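You operate a simulated robot arm through the tools that you are given. There is no shell and no other tool.

You run a simulated robot arm. Do the job below in one go: nothing can be reset, and whatever is moved stays where it is left.

JOB
Roll the kit cart home, brake it and drop in the dock pin.
Fine: take the brake off to roll it; brake on before the pin.

Only the result counts: the job must be done as asked and must still hold three seconds after the hand-in. Knocking over, shifting, dropping, spilling or breaking anything else fails it.

ROBOT AND FRAMES
A 6-joint arm with a two-finger gripper, fixed in place. Base frame: the origin is at the foot of the arm, x ahead of it, y to its left, z up. Lengths are in mm, angles in rad, forces in N, time in s.
Its first joint turns from -2.897 to 2.897 rad. Payload 2.45 kg.
The tool frame sits at the grasp point between the pads (the TCP): z along the fingers, y along the line on which they close. The tips reach 20 mm beyond it. The gripper opens to 140 mm. The gripper's body begins 168 mm behind the TCP.
Orientation is told as [roll, pitch, yaw] about the base's x, y, z axes, in that order, counted from this pose: with the fingers straight down and closing along the base's y, the tool's x points along the base's -x, its y along +y and its z along -z.

CONTROLS
- The arm moves only by the tool servo_tool. Its argument "moves" is a list of rows, each a list of 6 numbers: the shift along the tool's x, y, z in units of 30 mm (1.0 is 30 mm), then the turn, a rotation vector about the tool's x, y, z in units of 5 degrees (1.0 is 5 degrees). In form: [[tx, ty, tz, ax, ay, az], ...]. A call has 1 to 20 rows; each row shifts and turns the commanded pose from where the row before left it, along the tool's axes as they then stand. "hand" is the finger opening in mm, from 0 to 140, set as the call begins (left out, the last holds). A call with a number of a shift or a turn outside -1 to 1 is refused whole. Rows are played at 5 a second. More than 50 mm and 0.15 rad between two rows, or a gripper value outside its range, and nothing of the call is played. Where a pose cannot be reached the arm comes as near as it can. A force on the tool above 90 N (or 10 N above the force at the start of the call, whichever is more), or a blocked arm, ends the call early, and 0.2 s more pass. Each finger travels about 45 mm/s and halts on what it meets, pressing with about 40 N; the grip force reading is that of the motor and also rises with nothing between the fingers. The clock runs only during rows and for 0.2 s after the last one: add rows that do not move to give the fingers time. It gives the time, the measured TCP pose, the force on the tool (base axes), the opening and the grip force at its end, in the units of the frame above (readings bear some noise), with the torque about the TCP (base axes, N m) and any sound that the robot's microphone picked up.
- Cameras (640 x 400 px; columns grow to the right, rows downward): "scene" is fixed at [51.5, 499.8, 1597.1]; the picture's right is [-0.03, -1.00, 0.00], its down [-0.64, 0.02, -0.77] and it looks along [0.77, -0.02, -0.64] (base axes); focal length 355 px, centre (320, 200). "wrist" rides on the gripper at [78, 11, -209] in the tool frame; the picture's right is [-0.14, 0.99, 0.00], its down [-0.92, -0.13, -0.37] and it looks along [-0.37, -0.05, 0.93] (tool axes); focal length 280 px, centre (320, 200). There is no depth. A picture from a camera that has moved, and an enlarged one, comes with that camera's place and axes in the base frame and with its lens.
- grab_frame(camera): a new picture of that camera. It takes no simulated time.
- enlarge(camera, box): a new picture of the part [left, top, right, bottom] of that camera's present view, enlarged. It takes no simulated time.
- close_job(): hands the job in; it is judged then, once.

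Nothing tells you positions but the pictures and the camera data. Unless the task says otherwise, let go and move clear before handing in.

The tools are called after "Emit:" by a JSON object that holds its "api" and its "payload". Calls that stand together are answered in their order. servo_tool: Moves the arm, as the interface text tells. Its arguments: {"type":"object","properties":{"moves":{"type":"array","items":{"type":"array","items":{"type":"number"}}},"hand":{"type":"number"}},"required":["moves"]} The other tools are called the same way: grab_frame (camera) takes a picture; enlarge (camera, box) takes an enlarged picture of a part of a camera's view; close_job () hands the job in.

At the start:

```text
t: 0.0
tcp_pos: [667.0, 510.2, 1217.3]
orientation: [0.0, 0.001, 0.0]
contact_force: [-1.1, -0.3, 0.1]
moment: [0.0, -0.02, 0.03]
opening: 140.3
finger_force: 0.1
```

scene: 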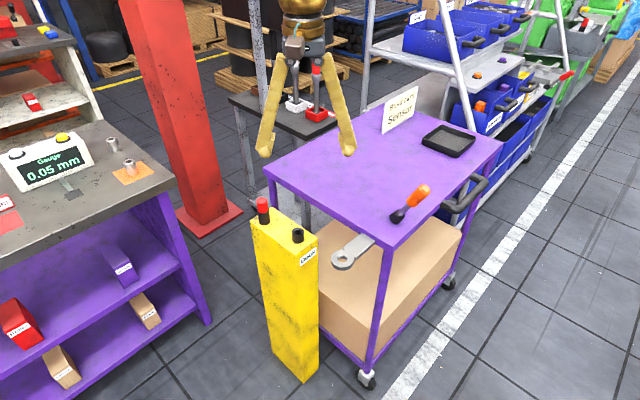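
wrist: 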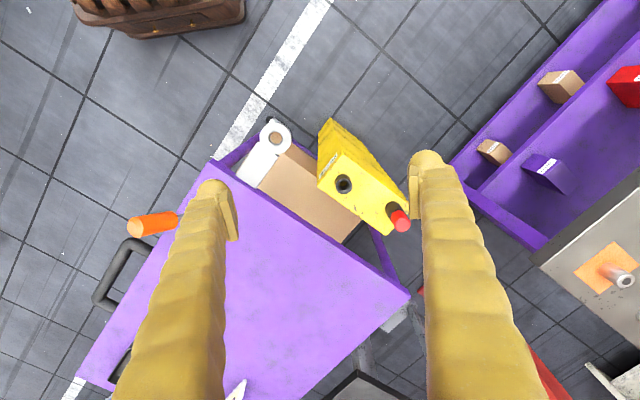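

I see a purple cart with a handle on its right side, and a yellow dock post labelled "Dock" with a red-topped pin and a black socket. I'll look closer before moving anything.

Emit:
{"api": "enlarge", "payload": {"camera": "scene", "box": [230, 160, 390, 260]}}

Emit:
{"api": "enlarge", "payload": {"camera": "scene", "box": [240, 260, 480, 400]}}

Emit:
{"api": "enlarge", "payload": {"camera": "scene", "box": [360, 80, 520, 240]}}

Emit:
{"api": "enlarge", "payload": {"camera": "wrist", "box": [80, 100, 440, 330]}}

Emit:
{"api": "enlarge", "payload": {"camera": "scene", "box": [230, 30, 390, 150]}}

```text
4.00 times, centred on (310, 210) of scene
camera zoom: at [51.5, 499.8, 1597.1], right [-0.03, -1.0, 0.0], down [-0.64, 0.02, -0.77], along [0.77, -0.02, -0.64], focal length 1421 px, centre (360, 160)
```

zoom: 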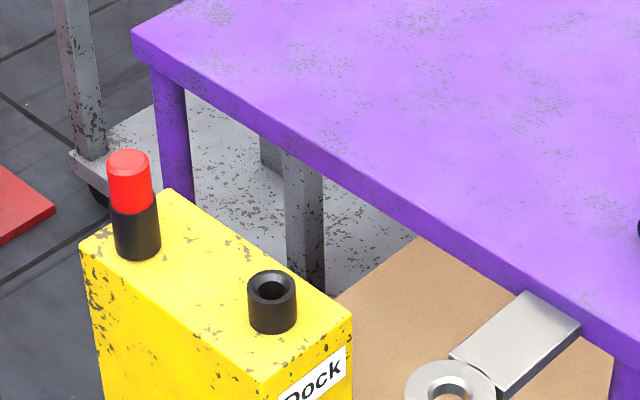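

```text
2.67 times, centred on (360, 330) of scene
camera zoom: at [51.5, 499.8, 1597.1], right [-0.03, -1.0, 0.0], down [-0.64, 0.02, -0.77], along [0.77, -0.02, -0.64], focal length 947 px, centre (213, -147)
```

zoom: 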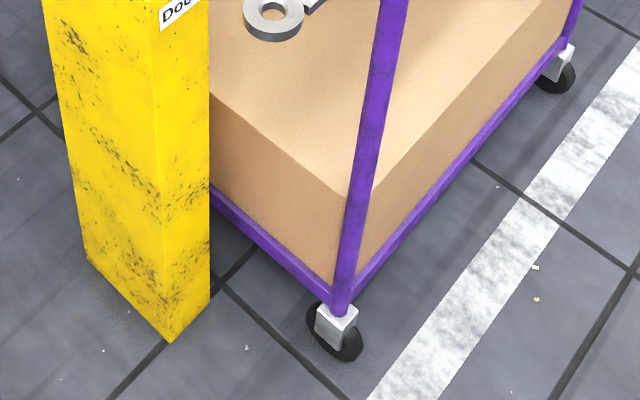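

```text
2.50 times, centred on (440, 160) of scene
camera zoom: at [51.5, 499.8, 1597.1], right [-0.03, -1.0, 0.0], down [-0.64, 0.02, -0.77], along [0.77, -0.02, -0.64], focal length 888 px, centre (20, 300)
```

zoom: 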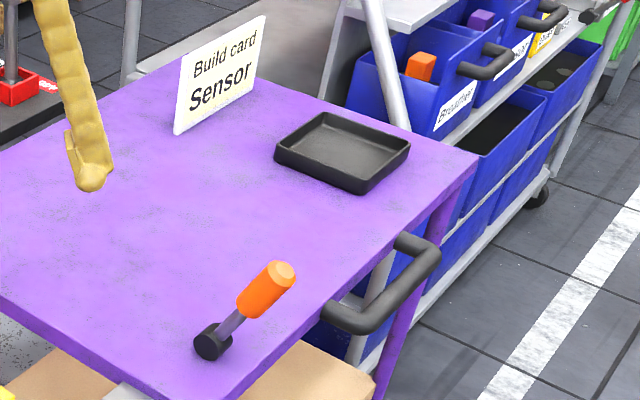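

```text
1.74 times, centred on (260, 215) of wrist
camera zoom: at [588.2, 518.9, 1425.6], right [0.14, 0.99, 0.0], down [0.92, -0.13, 0.37], along [0.37, -0.05, -0.93], focal length 488 px, centre (424, 174)
```

zoom: 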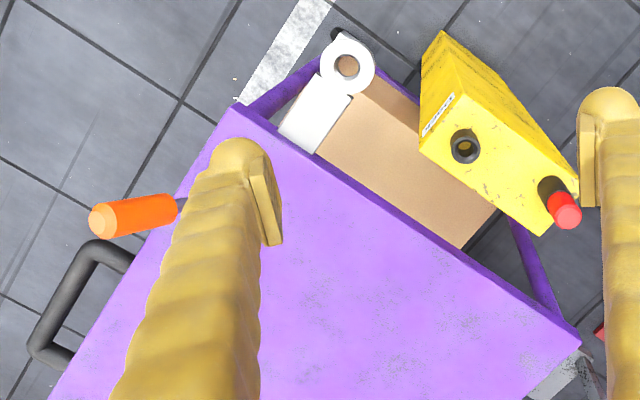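

```text
3.33 times, centred on (310, 90) of scene
camera zoom: at [51.5, 499.8, 1597.1], right [-0.03, -1.0, 0.0], down [-0.64, 0.02, -0.77], along [0.77, -0.02, -0.64], focal length 1184 px, centre (353, 567)
```

zoom: 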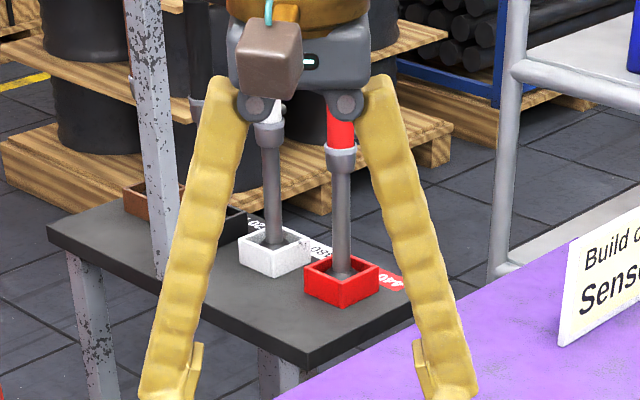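

The cart must roll about 168 mm along its near edge, at roughly 45° in +x/+y, to bring its eye (about 665, 424, 885) over the dock socket (about 782, 544, 870). The orange-gripped lever on the cart top looks like the brake, so I'll fly over it and the handle for a closer view.

Emit:
{"api": "servo_tool", "payload": {"moves": [[0, -1, 0, 0, 0, 0], [0, -1, 0, 0, 0, 0], [0, -1, 0, 0, 0, 0], [0, -1, 0, 0, 0, 0], [0, -1, 0, 0, 0, 0], [0, -1, 0, 0, 0, 0], [0, -1, 0, 0, 0, 0], [0, -1, 0, 0, 0, 0], [0, -1, 0, 0, 0, 0], [0, -1, 0, 0, 0, 0], [0, 0, 0, 0, 0, 0]]}}

Emit:
{"api": "grab_frame", "payload": {"camera": "wrist"}}

Emit:
{"api": "grab_frame", "payload": {"camera": "scene"}}

```text
t: 2.4
tcp_pos: [666.8, 208.8, 1214.6]
orientation: [0.0, -0.001, 0.002]
contact_force: [0.4, -0.2, 0.5]
moment: [0.0, 0.0, 0.0]
opening: 140.1
finger_force: 0.1
```

```text
taken
camera wrist: at [588.4, 218.0, 1424.5], right [0.14, 0.99, 0.0], down [0.92, -0.13, 0.37], along [0.37, -0.05, -0.93], focal length 280 px, centre (320, 200)
```

wrist: 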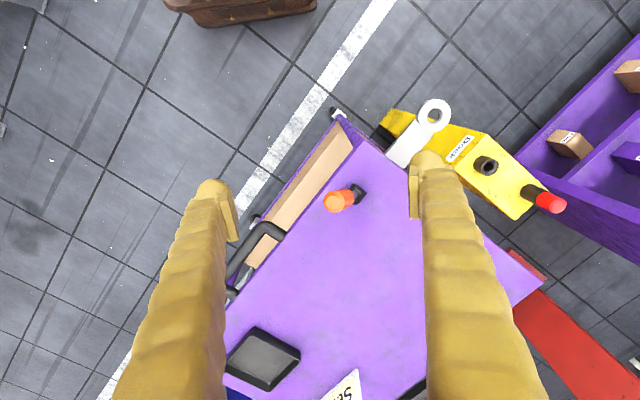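

```text
taken
```

scene: 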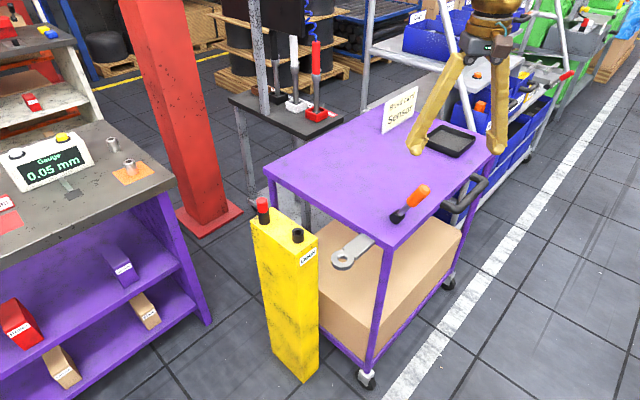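

Emit:
{"api": "enlarge", "payload": {"camera": "wrist", "box": [220, 80, 460, 320]}}

Emit:
{"api": "enlarge", "payload": {"camera": "scene", "box": [370, 170, 450, 250]}}

Emit:
{"api": "enlarge", "payload": {"camera": "wrist", "box": [370, 80, 590, 230]}}

```text
1.67 times, centred on (340, 200) of wrist
camera zoom: at [588.4, 218.0, 1424.5], right [0.14, 0.99, 0.0], down [0.92, -0.13, 0.37], along [0.37, -0.05, -0.93], focal length 467 px, centre (287, 200)
```

zoom: 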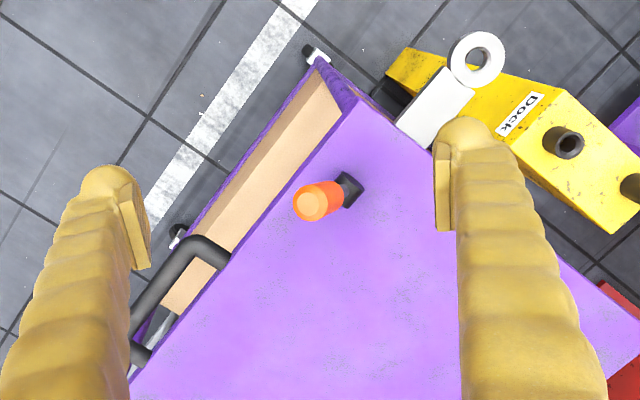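

```text
5.00 times, centred on (410, 210) of scene
camera zoom: at [51.5, 499.8, 1597.1], right [-0.03, -1.0, 0.0], down [-0.64, 0.02, -0.77], along [0.77, -0.02, -0.64], focal length 1776 px, centre (-130, 150)
```

zoom: 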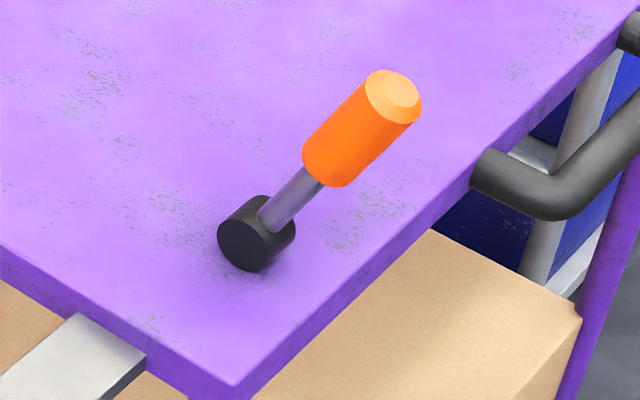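

```text
2.67 times, centred on (480, 155) of wrist
camera zoom: at [588.4, 218.0, 1424.5], right [0.14, 0.99, 0.0], down [0.92, -0.13, 0.37], along [0.37, -0.05, -0.93], focal length 748 px, centre (-107, 320)
```

zoom: 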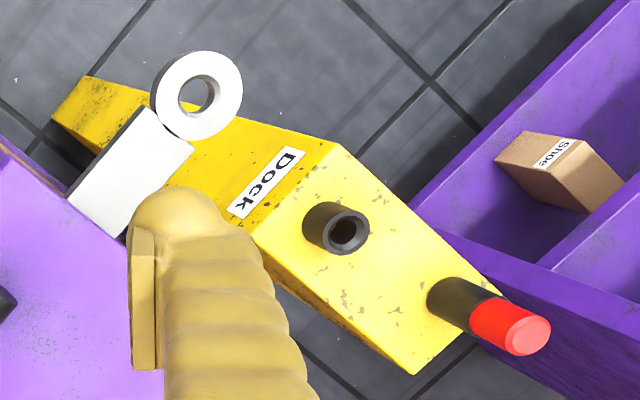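

The brake lever's hub is at about (784, 264, 925) and its grip tip at about (748, 217, 1046). It leans about 26° toward the handle end and swings in the rolling plane. I'll yaw the gripper 45° so it closes along the rolling direction, then hover above the lever.

Emit:
{"api": "servo_tool", "payload": {"moves": [[0, 0, 0, 0, 0, 1], [0, 0, 0, 0, 0, 1], [0, 0, 0, 0, 0, 1], [0, 0, 0, 0, 0, 1], [0, 0, 0, 0, 0, 1], [0, 0, 0, 0, 0, 1], [0, 0, 0, 0, 0, 1], [0, 0, 0, 0, 0, 1], [0, 0, 0, 0, 0, 1], [-0.8, 0.83, 0, 0, 0, 0], [-0.8, 0.83, 0, 0, 0, 0], [0, 0.83, 0, 0, 0, 0], [0, 0, 0, 0, 0, 0]]}}

Emit:
{"api": "grab_frame", "payload": {"camera": "wrist"}}

Emit:
{"api": "grab_frame", "payload": {"camera": "scene"}}

```text
t: 5.2
tcp_pos: [752.7, 226.8, 1216.9]
orientation: [0.001, 0.001, -0.787]
contact_force: [0.3, 1.3, -0.9]
moment: [0.0, 0.0, 0.0]
opening: 140.0
finger_force: 0.0
```

```text
taken
camera wrist: at [705.9, 288.5, 1425.4], right [0.8, 0.6, 0.0], down [0.56, -0.74, 0.37], along [0.22, -0.29, -0.93], focal length 280 px, centre (320, 200)
```

wrist: 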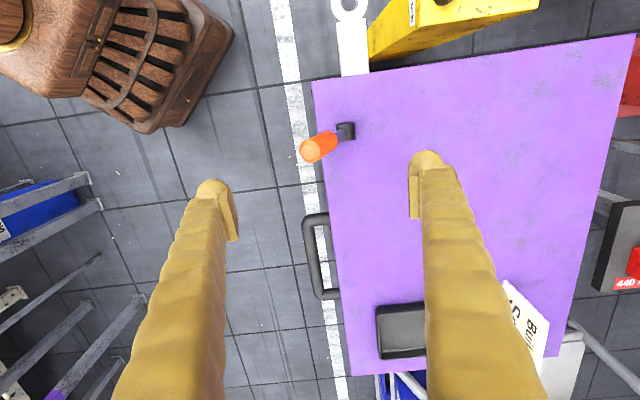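

```text
taken
```

scene: 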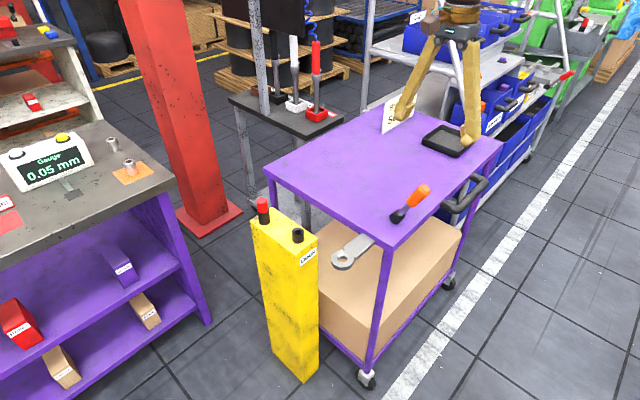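

The lever tip projects exactly where I placed it, and the gripper is aligned with the cart's rolling direction. Next I'll narrow the fingers to 90 mm and lower them so they straddle the lever without touching.

Emit:
{"api": "servo_tool", "payload": {"moves": [[0, 0, 0, 0, 0, 0], [0, 0, 0, 0, 0, 0], [0, 0, 0, 0, 0, 0], [0, 0, 1, 0, 0, 0], [0, 0, 1, 0, 0, 0], [0, 0, 1, 0, 0, 0], [0, 0, 0, 0, 0, 0]], "hand": 90}}

Emit:
{"api": "grab_frame", "payload": {"camera": "wrist"}}

Emit:
{"api": "grab_frame", "payload": {"camera": "scene"}}

```text
t: 6.8
tcp_pos: [754.5, 228.4, 1127.1]
orientation: [0.001, 0.001, -0.785]
contact_force: [0.0, -0.7, -0.3]
moment: [0.0, -0.02, 0.01]
opening: 90.0
finger_force: 0.0
```

```text
taken
camera wrist: at [705.3, 289.0, 1333.9], right [0.8, 0.6, 0.0], down [0.56, -0.74, 0.37], along [0.22, -0.29, -0.93], focal length 280 px, centre (320, 200)
```

wrist: 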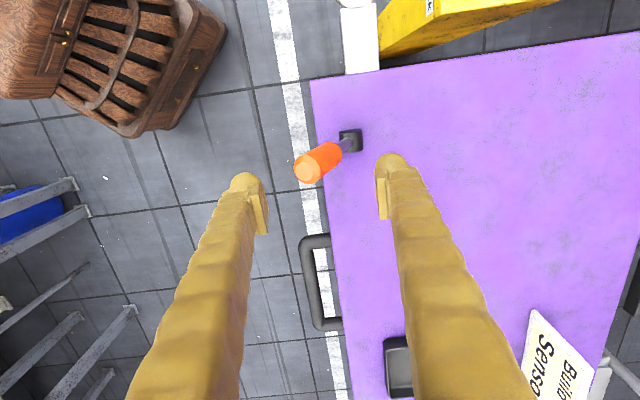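

```text
taken
```

scene: 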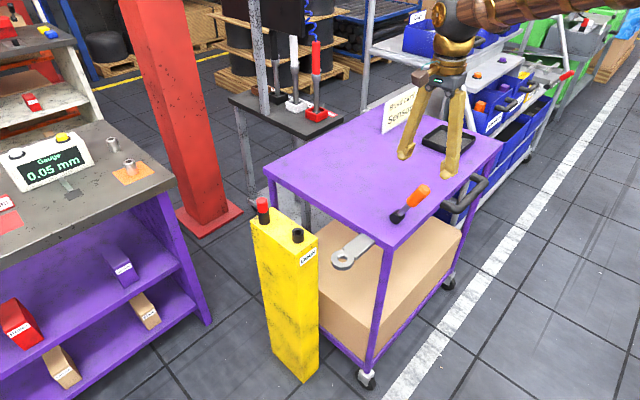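

The lever sits midway between the fingers and there is clearance. I'll keep descending to about z = 1015.

Emit:
{"api": "servo_tool", "payload": {"moves": [[0, 0, 0.8, 0, 0, 0], [0, 0, 0.8, 0, 0, 0], [0, 0, 0.8, 0, 0, 0], [0, 0, 0.7, 0, 0, 0], [0, 0, 0.6, 0, 0, 0], [0, 0, 0, 0, 0, 0]]}}

Emit:
{"api": "grab_frame", "payload": {"camera": "wrist"}}

Emit:
{"api": "grab_frame", "payload": {"camera": "scene"}}

```text
t: 8.2
tcp_pos: [753.7, 228.8, 1014.8]
orientation: [0.0, 0.001, -0.786]
contact_force: [-0.6, -0.1, -0.8]
moment: [-0.02, -0.03, -0.01]
opening: 90.1
finger_force: 0.1
```

```text
taken
camera wrist: at [706.3, 289.9, 1223.7], right [0.8, 0.6, 0.0], down [0.56, -0.74, 0.37], along [0.22, -0.29, -0.93], focal length 280 px, centre (320, 200)
```

wrist: 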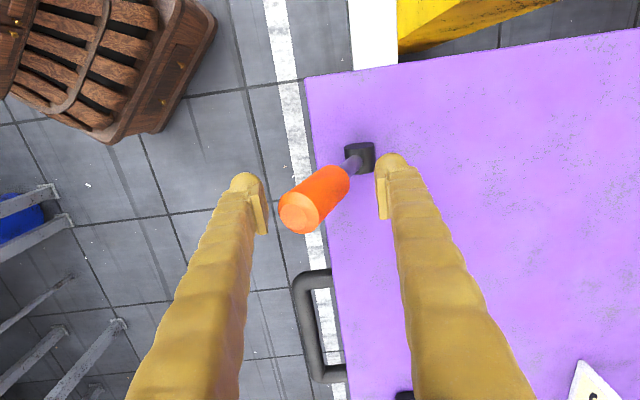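

```text
taken
```

scene: 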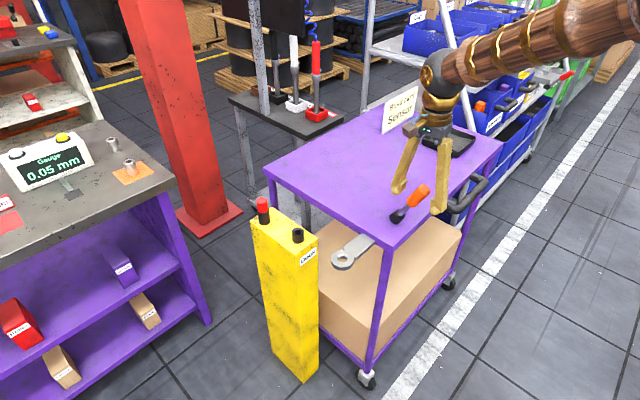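

The fingers straddle the lever at grip height. I'll push it gently toward the forward (+x, +y) side and watch the force and sound.

Emit:
{"api": "servo_tool", "payload": {"moves": [[0, 0.4, 0, 0, 0, 0], [0, 0.4, 0, 0, 0, 0], [0, 0.4, 0, 0, 0, 0], [0, 0.4, 0, 0, 0, 0], [0, 0.4, 0, 0, 0, 0]]}}

Emit:
{"api": "grab_frame", "payload": {"camera": "wrist"}}

Emit:
{"api": "grab_frame", "payload": {"camera": "scene"}}

```text
t: 9.4
tcp_pos: [796.4, 271.8, 1016.2]
orientation: [-0.001, 0.001, -0.784]
contact_force: [-1.7, -1.4, -0.6]
moment: [0.07, -0.08, 0.01]
opening: 90.9
finger_force: 0.9
```

```text
taken
camera wrist: at [748.4, 332.1, 1223.8], right [0.8, 0.6, 0.0], down [0.56, -0.74, 0.37], along [0.22, -0.29, -0.93], focal length 280 px, centre (320, 200)
```

wrist: 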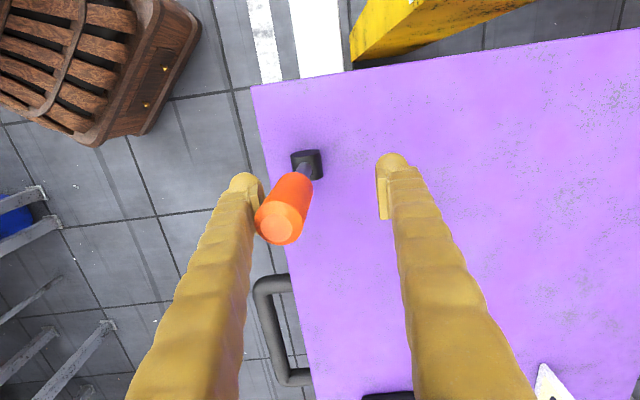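

```text
taken
```

scene: 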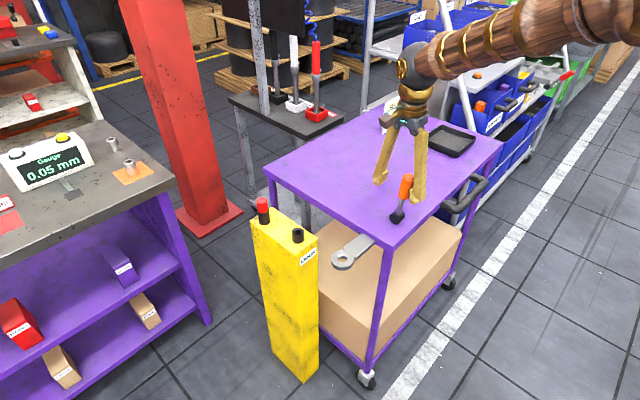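

The lever is turning with only light force and the cart hasn't moved. I'll keep going.

Emit:
{"api": "servo_tool", "payload": {"moves": [[0, 0.4, 0, 0, 0, 0], [0, 0.4, 0, 0, 0, 0], [0, 0.4, 0, 0, 0, 0]]}}

Emit:
{"api": "grab_frame", "payload": {"camera": "scene"}}

Emit:
{"api": "grab_frame", "payload": {"camera": "wrist"}}

```text
t: 10.2
tcp_pos: [821.9, 297.6, 1015.1]
orientation: [0.0, 0.0, -0.786]
contact_force: [-2.9, -0.9, -0.9]
moment: [-0.01, 0.03, -0.08]
opening: 91.9
finger_force: 1.4
```

```text
taken
```

scene: 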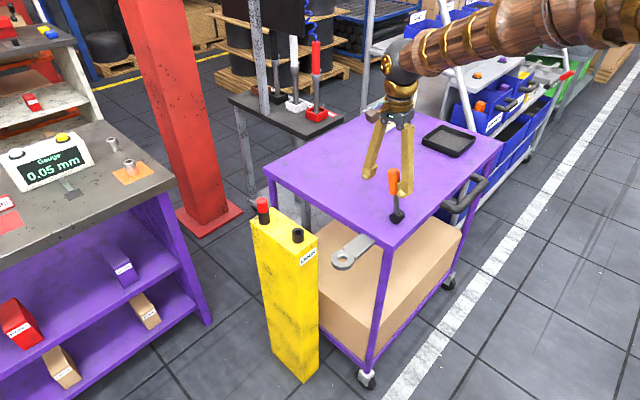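

```text
taken
camera wrist: at [774.1, 358.7, 1223.8], right [0.8, 0.6, 0.0], down [0.56, -0.74, 0.37], along [0.22, -0.29, -0.93], focal length 280 px, centre (320, 200)
```

wrist: 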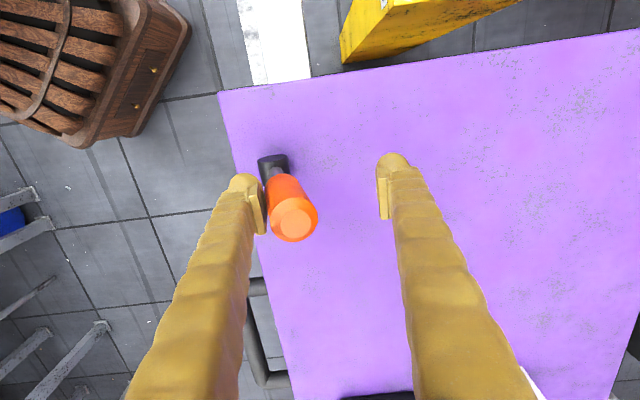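

The lever is now past vertical. I'll continue in small steps.

Emit:
{"api": "servo_tool", "payload": {"moves": [[0, 0.3, 0, 0, 0, 0], [0, 0.3, 0, 0, 0, 0]]}}

Emit:
{"api": "enlarge", "payload": {"camera": "scene", "box": [330, 130, 450, 250]}}

Emit:
{"api": "grab_frame", "payload": {"camera": "wrist"}}

```text
t: 10.8
tcp_pos: [834.8, 309.5, 1015.5]
orientation: [0.001, 0.0, -0.785]
contact_force: [-2.1, -1.7, -0.2]
moment: [-0.02, 0.01, -0.06]
opening: 91.8
finger_force: 1.0
```

```text
3.33 times, centred on (390, 190) of scene
camera zoom: at [51.5, 499.8, 1597.1], right [-0.03, -1.0, 0.0], down [-0.64, 0.02, -0.77], along [0.77, -0.02, -0.64], focal length 1184 px, centre (87, 233)
```

zoom: 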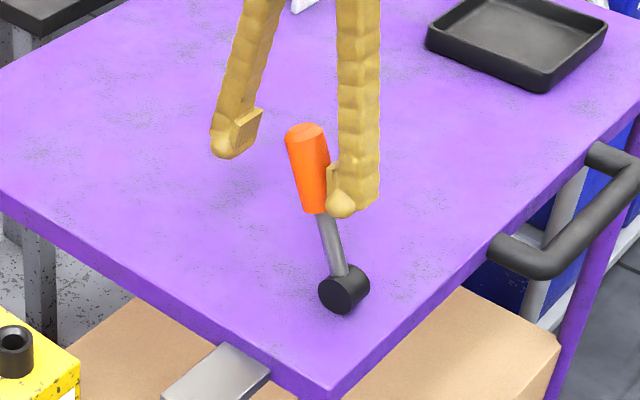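

```text
taken
camera wrist: at [786.6, 370.9, 1223.3], right [0.8, 0.6, 0.0], down [0.56, -0.74, 0.37], along [0.22, -0.29, -0.93], focal length 280 px, centre (320, 200)
```

wrist: 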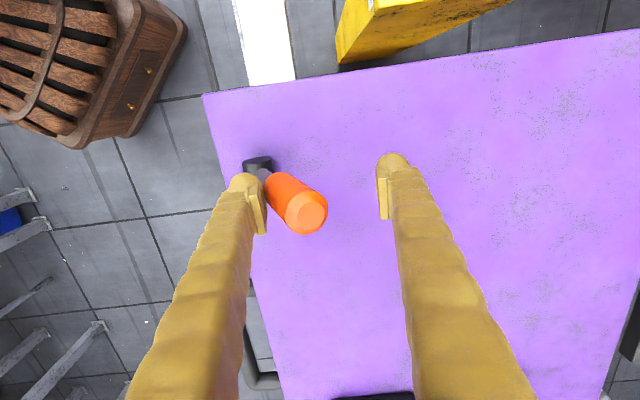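

The lever now leans forward about as far as it first leaned back. I'll push a little more to find the end stop.

Emit:
{"api": "servo_tool", "payload": {"moves": [[0, 0.25, 0, 0, 0, 0], [0, 0.25, 0, 0, 0, 0]]}}

Emit:
{"api": "enlarge", "payload": {"camera": "scene", "box": [330, 130, 450, 250]}}

Emit:
{"api": "grab_frame", "payload": {"camera": "wrist"}}

```text
t: 11.4
tcp_pos: [844.1, 322.0, 1016.9]
orientation: [0.003, 0.0, -0.786]
contact_force: [-0.8, 0.6, 0.0]
moment: [-0.01, -0.01, 0.03]
opening: 90.0
finger_force: 0.1
```

```text
3.33 times, centred on (390, 190) of scene
camera zoom: at [51.5, 499.8, 1597.1], right [-0.03, -1.0, 0.0], down [-0.64, 0.02, -0.77], along [0.77, -0.02, -0.64], focal length 1184 px, centre (87, 233)
```

zoom: 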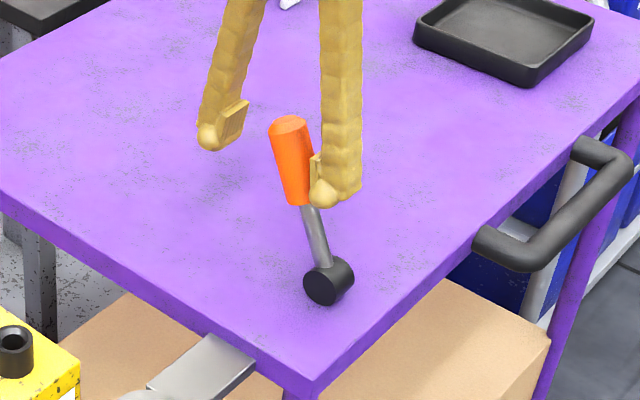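

```text
taken
camera wrist: at [796.6, 381.7, 1225.0], right [0.8, 0.6, 0.0], down [0.56, -0.74, 0.37], along [0.22, -0.29, -0.93], focal length 280 px, centre (320, 200)
```

wrist: 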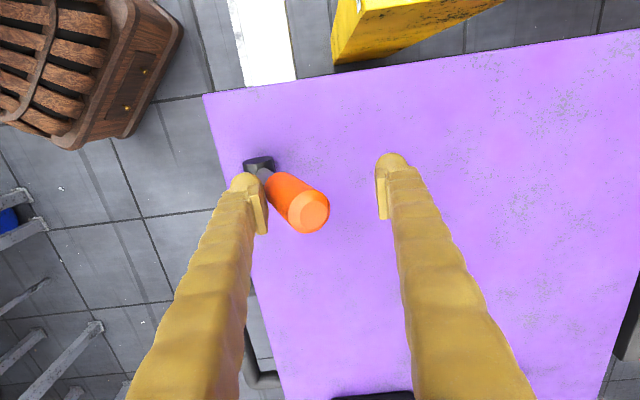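

The brake is off: the last push rolled the whole cart about 15 mm forward with almost no force. Before rolling it further I'll check that its path is clear.

Emit:
{"api": "enlarge", "payload": {"camera": "scene", "box": [180, 60, 440, 240]}}

Emit:
{"api": "enlarge", "payload": {"camera": "scene", "box": [230, 180, 390, 300]}}

```text
2.22 times, centred on (310, 150) of scene
camera zoom: at [51.5, 499.8, 1597.1], right [-0.03, -1.0, 0.0], down [-0.64, 0.02, -0.77], along [0.77, -0.02, -0.64], focal length 789 px, centre (342, 311)
```

zoom: 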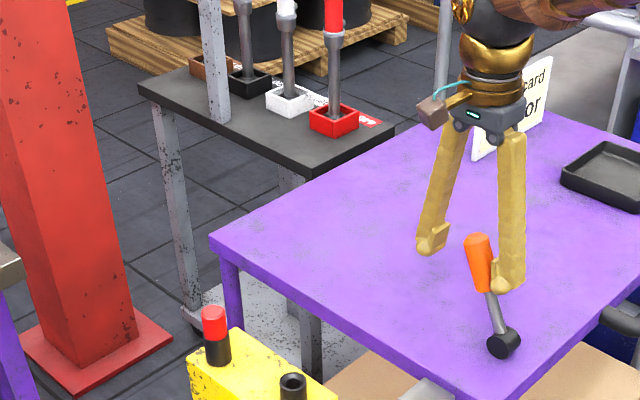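

```text
3.33 times, centred on (310, 240) of scene
camera zoom: at [51.5, 499.8, 1597.1], right [-0.03, -1.0, 0.0], down [-0.64, 0.02, -0.77], along [0.77, -0.02, -0.64], focal length 1184 px, centre (353, 67)
```

zoom: 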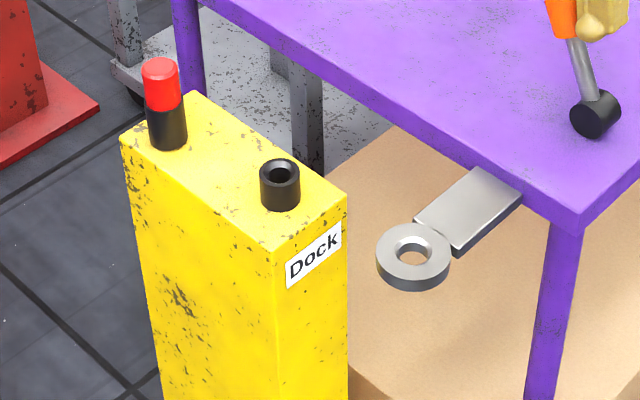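

The path is clear: the grey table's near corner is beyond the cart's final position and lower. I'll lift off the lever, close the fingers and move behind the cart's handle-end edge, near its near corner, to push from there.

Emit:
{"api": "servo_tool", "payload": {"moves": [[0, -0.3, 0, 0, 0, 0], [0, 0.25, -0.9, 0, 0, 0], [0, 0, -1, 0, 0, 0], [0, 0, -1, 0, 0, 0], [0, 0, -1, 0, 0, 0], [0, 0, -1, 0, 0, 0]]}}

Emit:
{"api": "servo_tool", "payload": {"moves": [[0.5, -1, 0, 0, 0, 0], [0.5, -1, 0, 0, 0, 0], [0.5, -1, 0, 0, 0, 0], [0.5, -1, 0, 0, 0, 0], [0, -1, 0, 0, 0, 0], [0, -0.7, 0, 0, 0, 0], [0, 0, 0, 0, 0, 0]], "hand": 0}}

Emit:
{"api": "grab_frame", "payload": {"camera": "wrist"}}

Emit:
{"api": "grab_frame", "payload": {"camera": "scene"}}

```text
t: 12.8
tcp_pos: [842.3, 317.9, 1163.7]
orientation: [0.0, -0.001, -0.785]
contact_force: [0.0, -0.8, -1.5]
moment: [0.04, 0.02, -0.04]
opening: 90.2
finger_force: 0.0
```

```text
t: 14.4
tcp_pos: [678.5, 239.2, 1165.7]
orientation: [-0.001, 0.001, -0.787]
contact_force: [0.2, 0.6, -0.5]
moment: [-0.01, 0.03, 0.03]
opening: 0.0
finger_force: 29.0
```

```text
taken
camera wrist: at [631.5, 301.8, 1372.8], right [0.8, 0.6, 0.0], down [0.56, -0.74, 0.37], along [0.22, -0.29, -0.93], focal length 280 px, centre (320, 200)
```

wrist: 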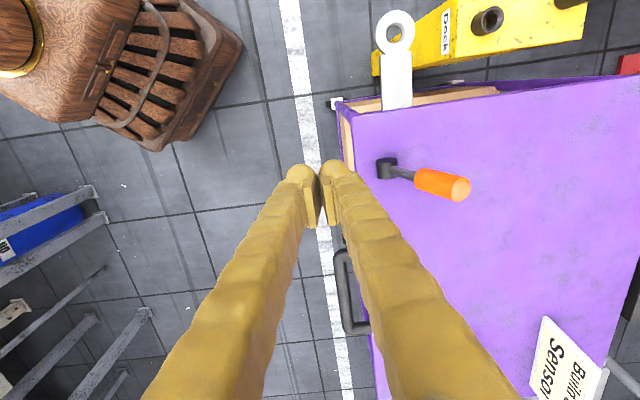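

```text
taken
```

scene: 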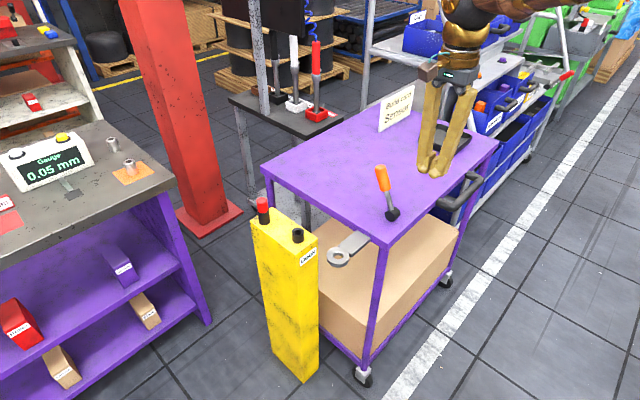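

From here the eye-to-socket offset measures about 150 mm along the rolling direction. The closed fingers have about 40 mm of clearance behind the cart edge, so I'll lower them to edge height.

Emit:
{"api": "servo_tool", "payload": {"moves": [[0, 0, 1, 0, 0, 0], [0, 0, 1, 0, 0, 0], [0, 0, 1, 0, 0, 0], [0, 0, 1, 0, 0, 0], [0, 0, 1, 0, 0, 0], [0, 0, 1, 0, 0, 0], [0, 0, 1, 0, 0, 0], [0, 0, 1, 0, 0, 0], [0, 0, 1, 0, 0, 0], [0, 0, 0, 0, 0, 0]]}}

Emit:
{"api": "grab_frame", "payload": {"camera": "wrist"}}

Emit:
{"api": "enlarge", "payload": {"camera": "scene", "box": [230, 150, 470, 300]}}

```text
t: 16.6
tcp_pos: [681.1, 238.8, 893.6]
orientation: [-0.001, 0.001, -0.786]
contact_force: [0.6, 0.0, 1.1]
moment: [0.0, -0.01, 0.01]
opening: 0.2
finger_force: 29.1
```

```text
taken
camera wrist: at [632.4, 300.2, 1101.7], right [0.8, 0.6, 0.0], down [0.56, -0.74, 0.37], along [0.22, -0.29, -0.93], focal length 280 px, centre (320, 200)
```

wrist: 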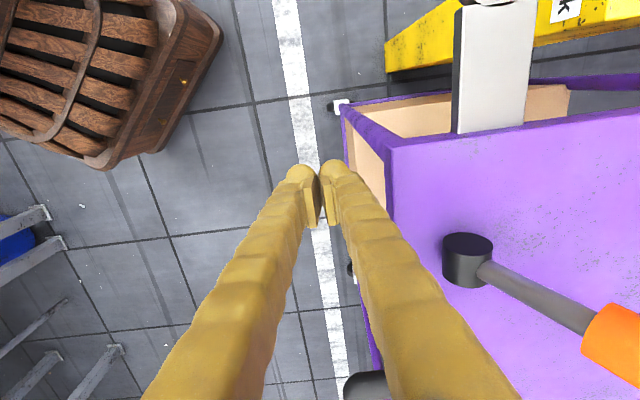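

```text
2.67 times, centred on (350, 225) of scene
camera zoom: at [51.5, 499.8, 1597.1], right [-0.03, -1.0, 0.0], down [-0.64, 0.02, -0.77], along [0.77, -0.02, -0.64], focal length 947 px, centre (240, 133)
```

zoom: 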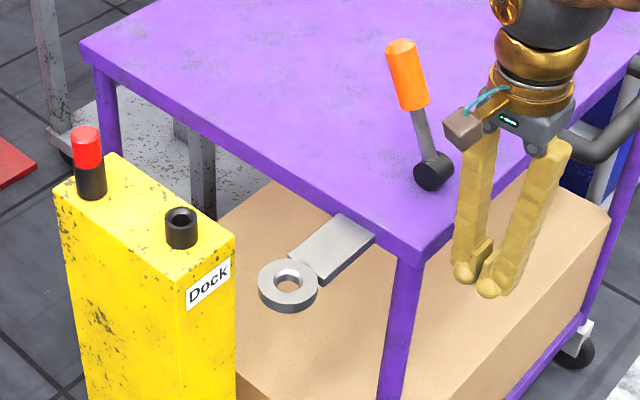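

The fingers are at edge height beside the corner. I'll push forward slowly, checking as I go.

Emit:
{"api": "servo_tool", "payload": {"moves": [[0, 0.5, 0, 0, 0, 0], [0, 0.3, 0, 0, 0, 0], [0, 0.15, 0, 0, 0, 0], [0, 0.15, 0, 0, 0, 0], [0, 0.15, 0, 0, 0, 0], [0, 0.2, 0, 0, 0, 0], [0, 0.25, 0, 0, 0, 0], [0, 0.3, 0, 0, 0, 0], [0, 0.3, 0, 0, 0, 0], [0, 0.3, 0, 0, 0, 0], [0, 0.25, 0, 0, 0, 0], [0, 0.2, 0, 0, 0, 0], [0, 0.15, 0, 0, 0, 0], [0, 0.1, 0, 0, 0, 0], [0, 0, 0, 0, 0, 0]]}}

Emit:
{"api": "grab_frame", "payload": {"camera": "wrist"}}

Emit:
{"api": "enlarge", "payload": {"camera": "scene", "box": [230, 150, 470, 300]}}

```text
t: 19.8
tcp_pos: [749.9, 310.0, 893.3]
orientation: [-0.002, 0.001, -0.787]
contact_force: [-2.3, -6.1, 0.4]
moment: [0.02, -0.02, -0.16]
opening: 0.0
finger_force: 29.7
```

```text
taken
camera wrist: at [702.4, 371.0, 1101.9], right [0.8, 0.6, 0.0], down [0.56, -0.74, 0.37], along [0.22, -0.29, -0.93], focal length 280 px, centre (320, 200)
```

wrist: 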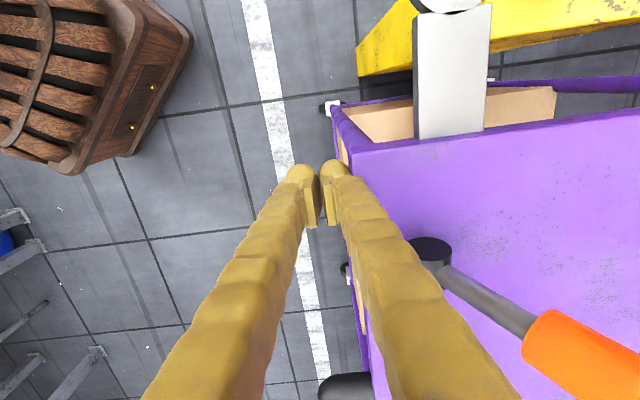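

```text
2.67 times, centred on (350, 225) of scene
camera zoom: at [51.5, 499.8, 1597.1], right [-0.03, -1.0, 0.0], down [-0.64, 0.02, -0.77], along [0.77, -0.02, -0.64], focal length 947 px, centre (240, 133)
```

zoom: 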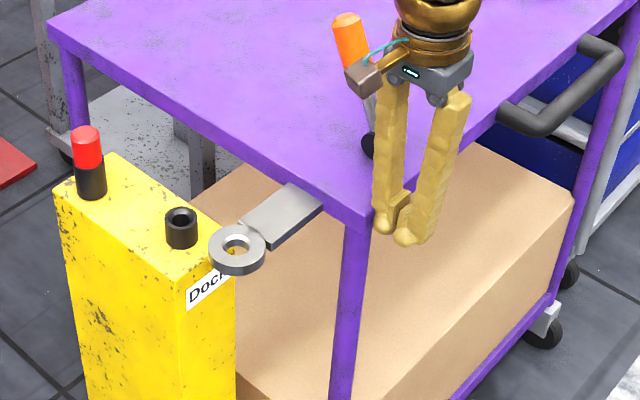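

The cart rolls straight, without yawing or coasting. The eye is roughly 80 mm short of the socket, so I'll push about 55 mm more and re-measure.

Emit:
{"api": "servo_tool", "payload": {"moves": [[0, 0.1, 0, 0, 0, 0], [0, 0.15, 0, 0, 0, 0], [0, 0.2, 0, 0, 0, 0], [0, 0.25, 0, 0, 0, 0], [0, 0.25, 0, 0, 0, 0], [0, 0.25, 0, 0, 0, 0], [0, 0.25, 0, 0, 0, 0], [0, 0.2, 0, 0, 0, 0], [0, 0.1, 0, 0, 0, 0], [0, 0.05, 0, 0, 0, 0], [0, 0, 0, 0, 0, 0]]}}

Emit:
{"api": "grab_frame", "payload": {"camera": "wrist"}}

Emit:
{"api": "enlarge", "payload": {"camera": "scene", "box": [240, 180, 400, 280]}}

Emit:
{"api": "grab_frame", "payload": {"camera": "scene"}}

```text
t: 22.2
tcp_pos: [788.2, 348.3, 893.1]
orientation: [0.0, -0.001, -0.786]
contact_force: [-5.6, -2.4, -0.9]
moment: [0.01, 0.05, -0.07]
opening: 0.0
finger_force: 29.9
```

```text
taken
camera wrist: at [740.4, 409.5, 1101.4], right [0.8, 0.6, 0.0], down [0.56, -0.74, 0.37], along [0.22, -0.29, -0.93], focal length 280 px, centre (320, 200)
```

wrist: 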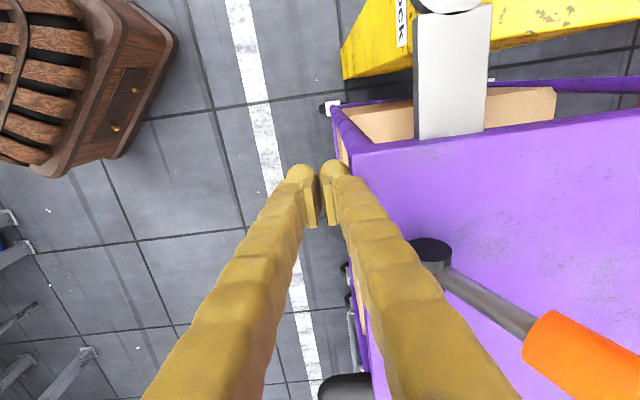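

```text
4.00 times, centred on (320, 230) of scene
camera zoom: at [51.5, 499.8, 1597.1], right [-0.03, -1.0, 0.0], down [-0.64, 0.02, -0.77], along [0.77, -0.02, -0.64], focal length 1421 px, centre (320, 80)
```

zoom: 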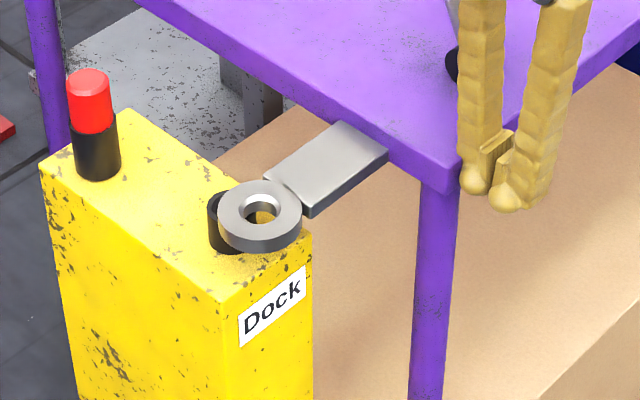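

```text
taken
```

scene: 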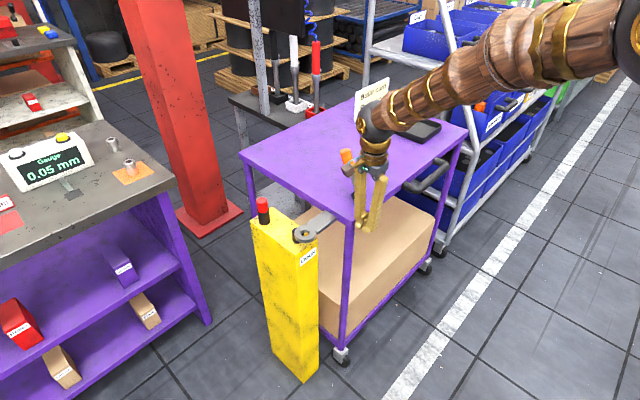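

The eye ring is now passing over the socket, about 30 mm short by my estimate. I'll creep forward and watch for a hard stop.

Emit:
{"api": "servo_tool", "payload": {"moves": [[0, 0.1, 0, 0, 0, 0], [0, 0.1, 0, 0, 0, 0], [0, 0.1, 0, 0, 0, 0], [0, 0.1, 0, 0, 0, 0], [0, 0.1, 0, 0, 0, 0], [0, 0.1, 0, 0, 0, 0], [0, 0.07, 0, 0, 0, 0], [0, 0.04, 0, 0, 0, 0], [0, 0, 0, 0, 0, 0]]}}

Emit:
{"api": "enlarge", "payload": {"camera": "scene", "box": [270, 200, 350, 250]}}

Emit:
{"api": "grab_frame", "payload": {"camera": "wrist"}}

```text
t: 24.2
tcp_pos: [803.8, 362.9, 893.8]
orientation: [0.0, 0.0, -0.785]
contact_force: [-0.6, 0.5, -0.7]
moment: [0.02, -0.02, 0.0]
opening: 0.0
finger_force: 29.4
```

```text
8.00 times, centred on (310, 225) of scene
camera zoom: at [51.5, 499.8, 1597.1], right [-0.03, -1.0, 0.0], down [-0.64, 0.02, -0.77], along [0.77, -0.02, -0.64], focal length 2842 px, centre (400, 0)
```

zoom: 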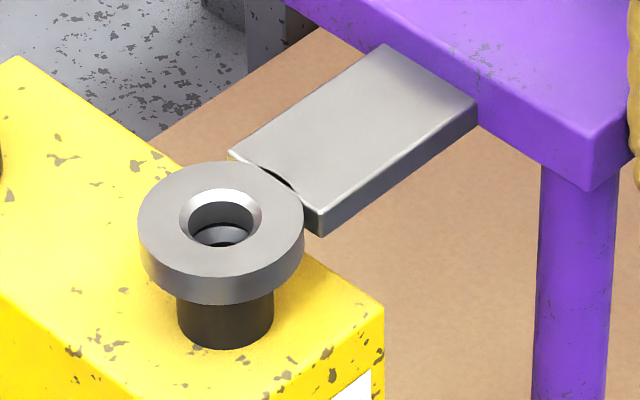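

```text
taken
camera wrist: at [755.4, 424.7, 1101.6], right [0.8, 0.6, 0.0], down [0.56, -0.74, 0.37], along [0.22, -0.29, -0.93], focal length 280 px, centre (320, 200)
```

wrist: 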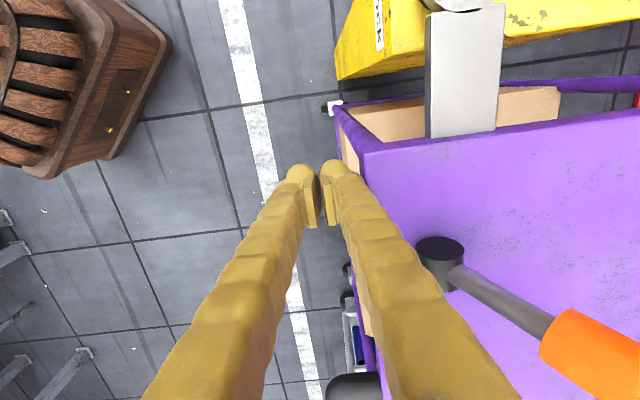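

The pushing force dropped to zero and the eye now sits concentric over the socket, so the cart seems to have seated itself at home. I'll back off, rise and open the fingers, then hover over the lever to see whether I can reach it for re-braking.

Emit:
{"api": "servo_tool", "payload": {"moves": [[0, -0.5, 0, 0, 0, 0], [0, -0.8, 0, 0, 0, 0], [0, 0, -1, 0, 0, 0], [0, 0, -1, 0, 0, 0], [0, 0, -1, 0, 0, 0], [0, 0, -1, 0, 0, 0], [0, 0, -1, 0, 0, 0], [0, 0, -1, 0, 0, 0], [0, 0, -1, 0, 0, 0], [0, 0, -1, 0, 0, 0], [0, 0, -1, 0, 0, 0], [0, 0, 0, 0, 0, 0]]}}

Emit:
{"api": "servo_tool", "payload": {"moves": [[-0.6, 0.9, 0, 0, 0, 0], [-0.6, 0.9, 0, 0, 0, 0], [-0.6, 0.9, 0, 0, 0, 0], [0, 0.9, 0, 0, 0, 0], [0, 0.6, 0, 0, 0, 0], [0, 0, 0, 0, 0, 0]], "hand": 130}}

Emit:
{"api": "grab_frame", "payload": {"camera": "wrist"}}

Emit:
{"api": "grab_frame", "payload": {"camera": "scene"}}

```text
t: 26.8
tcp_pos: [775.2, 334.8, 1161.9]
orientation: [0.0, 0.001, -0.784]
contact_force: [0.2, 0.3, 0.0]
moment: [-0.02, 0.02, -0.04]
opening: 0.1
finger_force: 29.0
```

```text
t: 28.2
tcp_pos: [903.8, 386.5, 1162.9]
orientation: [0.0, 0.0, -0.785]
contact_force: [0.6, 0.7, 0.6]
moment: [0.03, 0.01, -0.03]
opening: 123.8
finger_force: 0.1
```

```text
taken
camera wrist: at [855.9, 447.5, 1371.2], right [0.8, 0.6, 0.0], down [0.56, -0.74, 0.37], along [0.22, -0.29, -0.93], focal length 280 px, centre (320, 200)
```

wrist: 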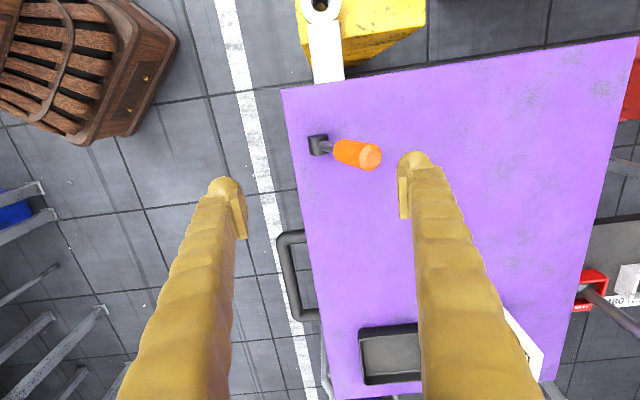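

```text
taken
```

scene: 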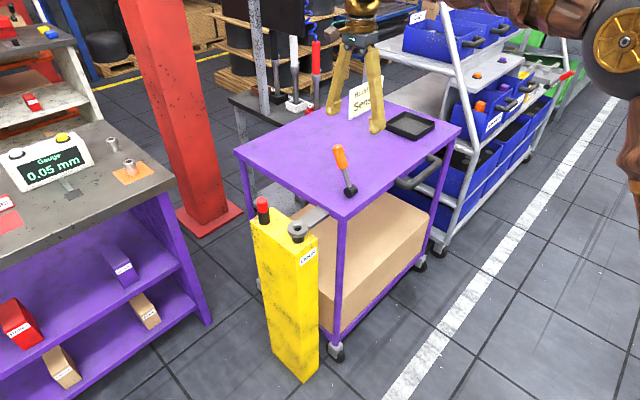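

The gripper reached a radius of 983 mm here. The lever tip is at about (948, 425, 1046), so the front finger needs about 25 mm more in +s to clear it, and I'll test that reach.

Emit:
{"api": "servo_tool", "payload": {"moves": [[-0.1, 0.5, 0, 0, 0, 0], [0, 0.5, 0, 0, 0, 0], [0, 0, 0.5, 0, 0, 0], [0, 0, 0.5, 0, 0, 0], [0, 0, 0, 0, 0, 0]], "hand": 136}}

Emit:
{"api": "grab_frame", "payload": {"camera": "wrist"}}

```text
t: 29.4
tcp_pos: [926.1, 404.9, 1132.9]
orientation: [0.0, 0.0, -0.785]
contact_force: [-0.2, 0.4, -0.1]
moment: [0.02, 0.0, -0.02]
opening: 135.9
finger_force: 0.0
```

```text
taken
camera wrist: at [878.8, 466.0, 1340.7], right [0.8, 0.6, 0.0], down [0.56, -0.74, 0.37], along [0.22, -0.29, -0.93], focal length 280 px, centre (320, 200)
```

wrist: 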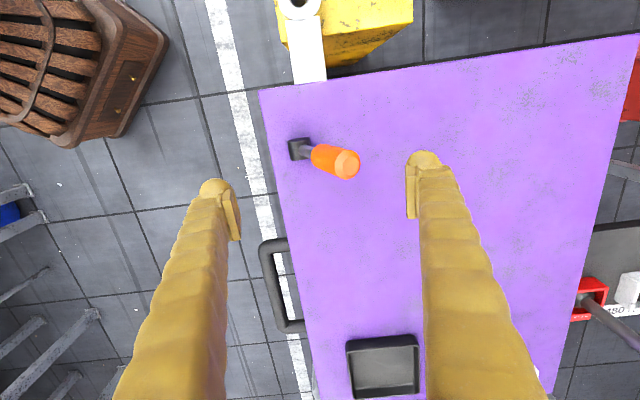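

That pose is reachable, and the front finger has about 20 mm of clearance past the lever. I'll descend around it now.

Emit:
{"api": "servo_tool", "payload": {"moves": [[0, 0, 0.8, 0, 0, 0], [0, 0, 0.8, 0, 0, 0], [0, 0, 0.8, 0, 0, 0], [0, 0, 0.8, 0, 0, 0], [0, 0, 0.6, 0, 0, 0], [0, 0, 0, 0, 0, 0]]}}

Emit:
{"api": "grab_frame", "payload": {"camera": "wrist"}}

Emit:
{"api": "enlarge", "payload": {"camera": "scene", "box": [270, 90, 430, 250]}}

```text
t: 30.8
tcp_pos: [926.8, 406.8, 1019.1]
orientation: [0.0, -0.002, -0.785]
contact_force: [0.5, -0.4, 0.9]
moment: [0.0, 0.0, 0.02]
opening: 136.1
finger_force: 0.1
```

```text
taken
camera wrist: at [878.8, 467.6, 1227.0], right [0.8, 0.6, 0.0], down [0.56, -0.74, 0.37], along [0.22, -0.29, -0.93], focal length 280 px, centre (320, 200)
```

wrist: 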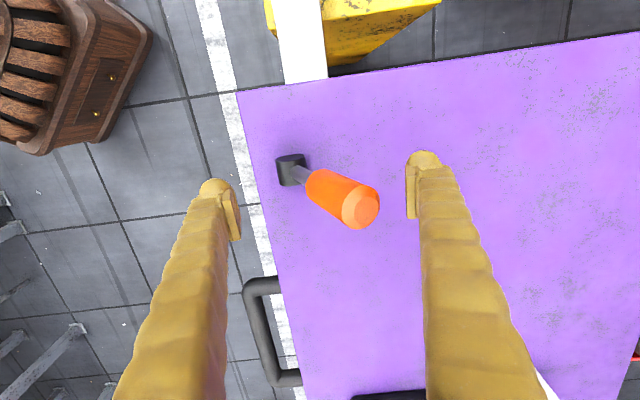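

```text
2.50 times, centred on (350, 170) of scene
camera zoom: at [51.5, 499.8, 1597.1], right [-0.03, -1.0, 0.0], down [-0.64, 0.02, -0.77], along [0.77, -0.02, -0.64], focal length 888 px, centre (245, 275)
```

zoom: 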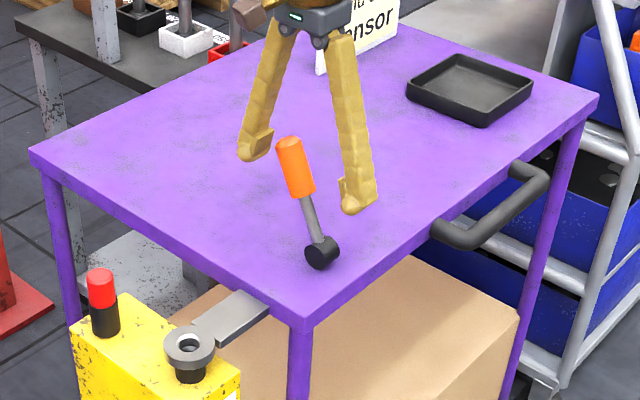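

The lever is straddled with clearance, so I'll pull it back slowly toward the handle end.

Emit:
{"api": "servo_tool", "payload": {"moves": [[0, -0.3, 0, 0, 0, 0], [0, -0.3, 0, 0, 0, 0], [0, -0.3, 0, 0, 0, 0], [0, -0.3, 0, 0, 0, 0], [0, -0.3, 0, 0, 0, 0], [0, -0.3, 0, 0, 0, 0], [0, 0, 0, 0, 0, 0]]}}

Emit:
{"api": "grab_frame", "payload": {"camera": "wrist"}}

Emit:
{"api": "enlarge", "payload": {"camera": "scene", "box": [270, 90, 430, 250]}}

```text
t: 32.4
tcp_pos: [887.0, 367.0, 1019.0]
orientation: [0.0, -0.001, -0.785]
contact_force: [2.4, 1.0, -0.7]
moment: [-0.01, 0.04, 0.01]
opening: 136.9
finger_force: 1.2
```

```text
taken
camera wrist: at [840.1, 429.6, 1227.7], right [0.8, 0.6, 0.0], down [0.56, -0.74, 0.37], along [0.22, -0.29, -0.93], focal length 280 px, centre (320, 200)
```

wrist: 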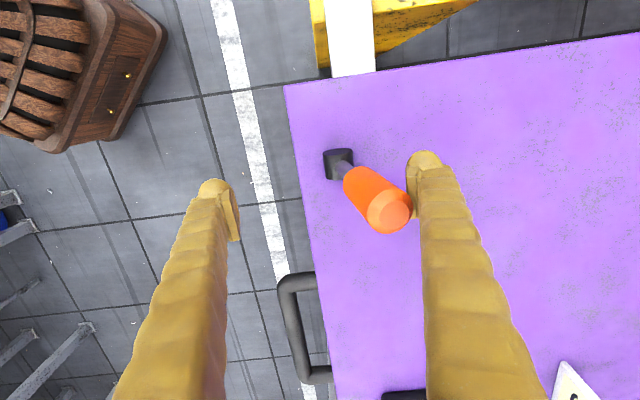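

```text
2.50 times, centred on (350, 170) of scene
camera zoom: at [51.5, 499.8, 1597.1], right [-0.03, -1.0, 0.0], down [-0.64, 0.02, -0.77], along [0.77, -0.02, -0.64], focal length 888 px, centre (245, 275)
```

zoom: 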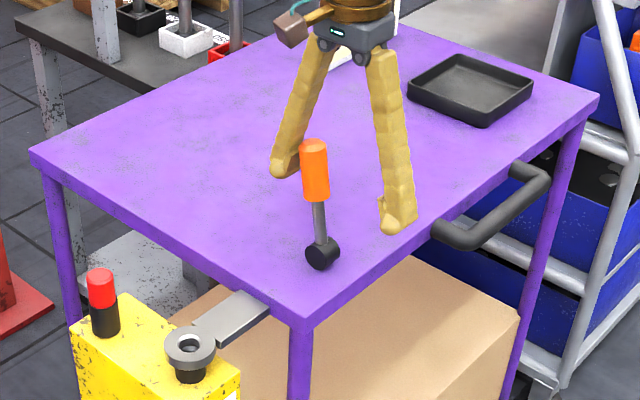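

The lever is rotating back and the cart is staying at home. I'll continue in stages.

Emit:
{"api": "servo_tool", "payload": {"moves": [[0, -0.3, 0, 0, 0, 0], [0, -0.3, 0, 0, 0, 0], [0, -0.3, 0, 0, 0, 0], [0, -0.3, 0, 0, 0, 0], [0, -0.3, 0, 0, 0, 0], [0, -0.3, 0, 0, 0, 0], [0, 0, 0, 0, 0, 0]]}}

Emit:
{"api": "grab_frame", "payload": {"camera": "wrist"}}

Emit:
{"api": "enlarge", "payload": {"camera": "scene", "box": [270, 90, 430, 250]}}

```text
t: 34.0
tcp_pos: [850.4, 328.6, 1019.5]
orientation: [0.001, -0.001, -0.785]
contact_force: [1.4, -0.6, 1.1]
moment: [0.0, -0.02, -0.03]
opening: 136.4
finger_force: 0.0
```

```text
taken
camera wrist: at [802.4, 390.0, 1228.1], right [0.8, 0.6, 0.0], down [0.56, -0.74, 0.37], along [0.22, -0.29, -0.93], focal length 280 px, centre (320, 200)
```

wrist: 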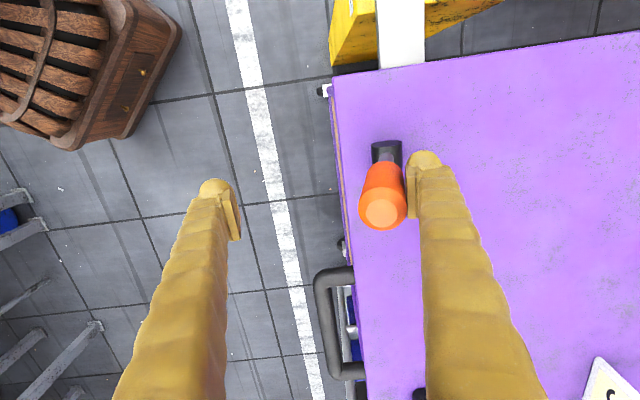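

```text
2.50 times, centred on (350, 170) of scene
camera zoom: at [51.5, 499.8, 1597.1], right [-0.03, -1.0, 0.0], down [-0.64, 0.02, -0.77], along [0.77, -0.02, -0.64], focal length 888 px, centre (245, 275)
```

zoom: 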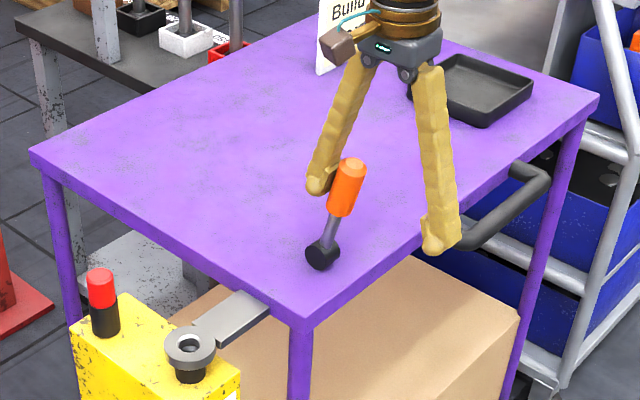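

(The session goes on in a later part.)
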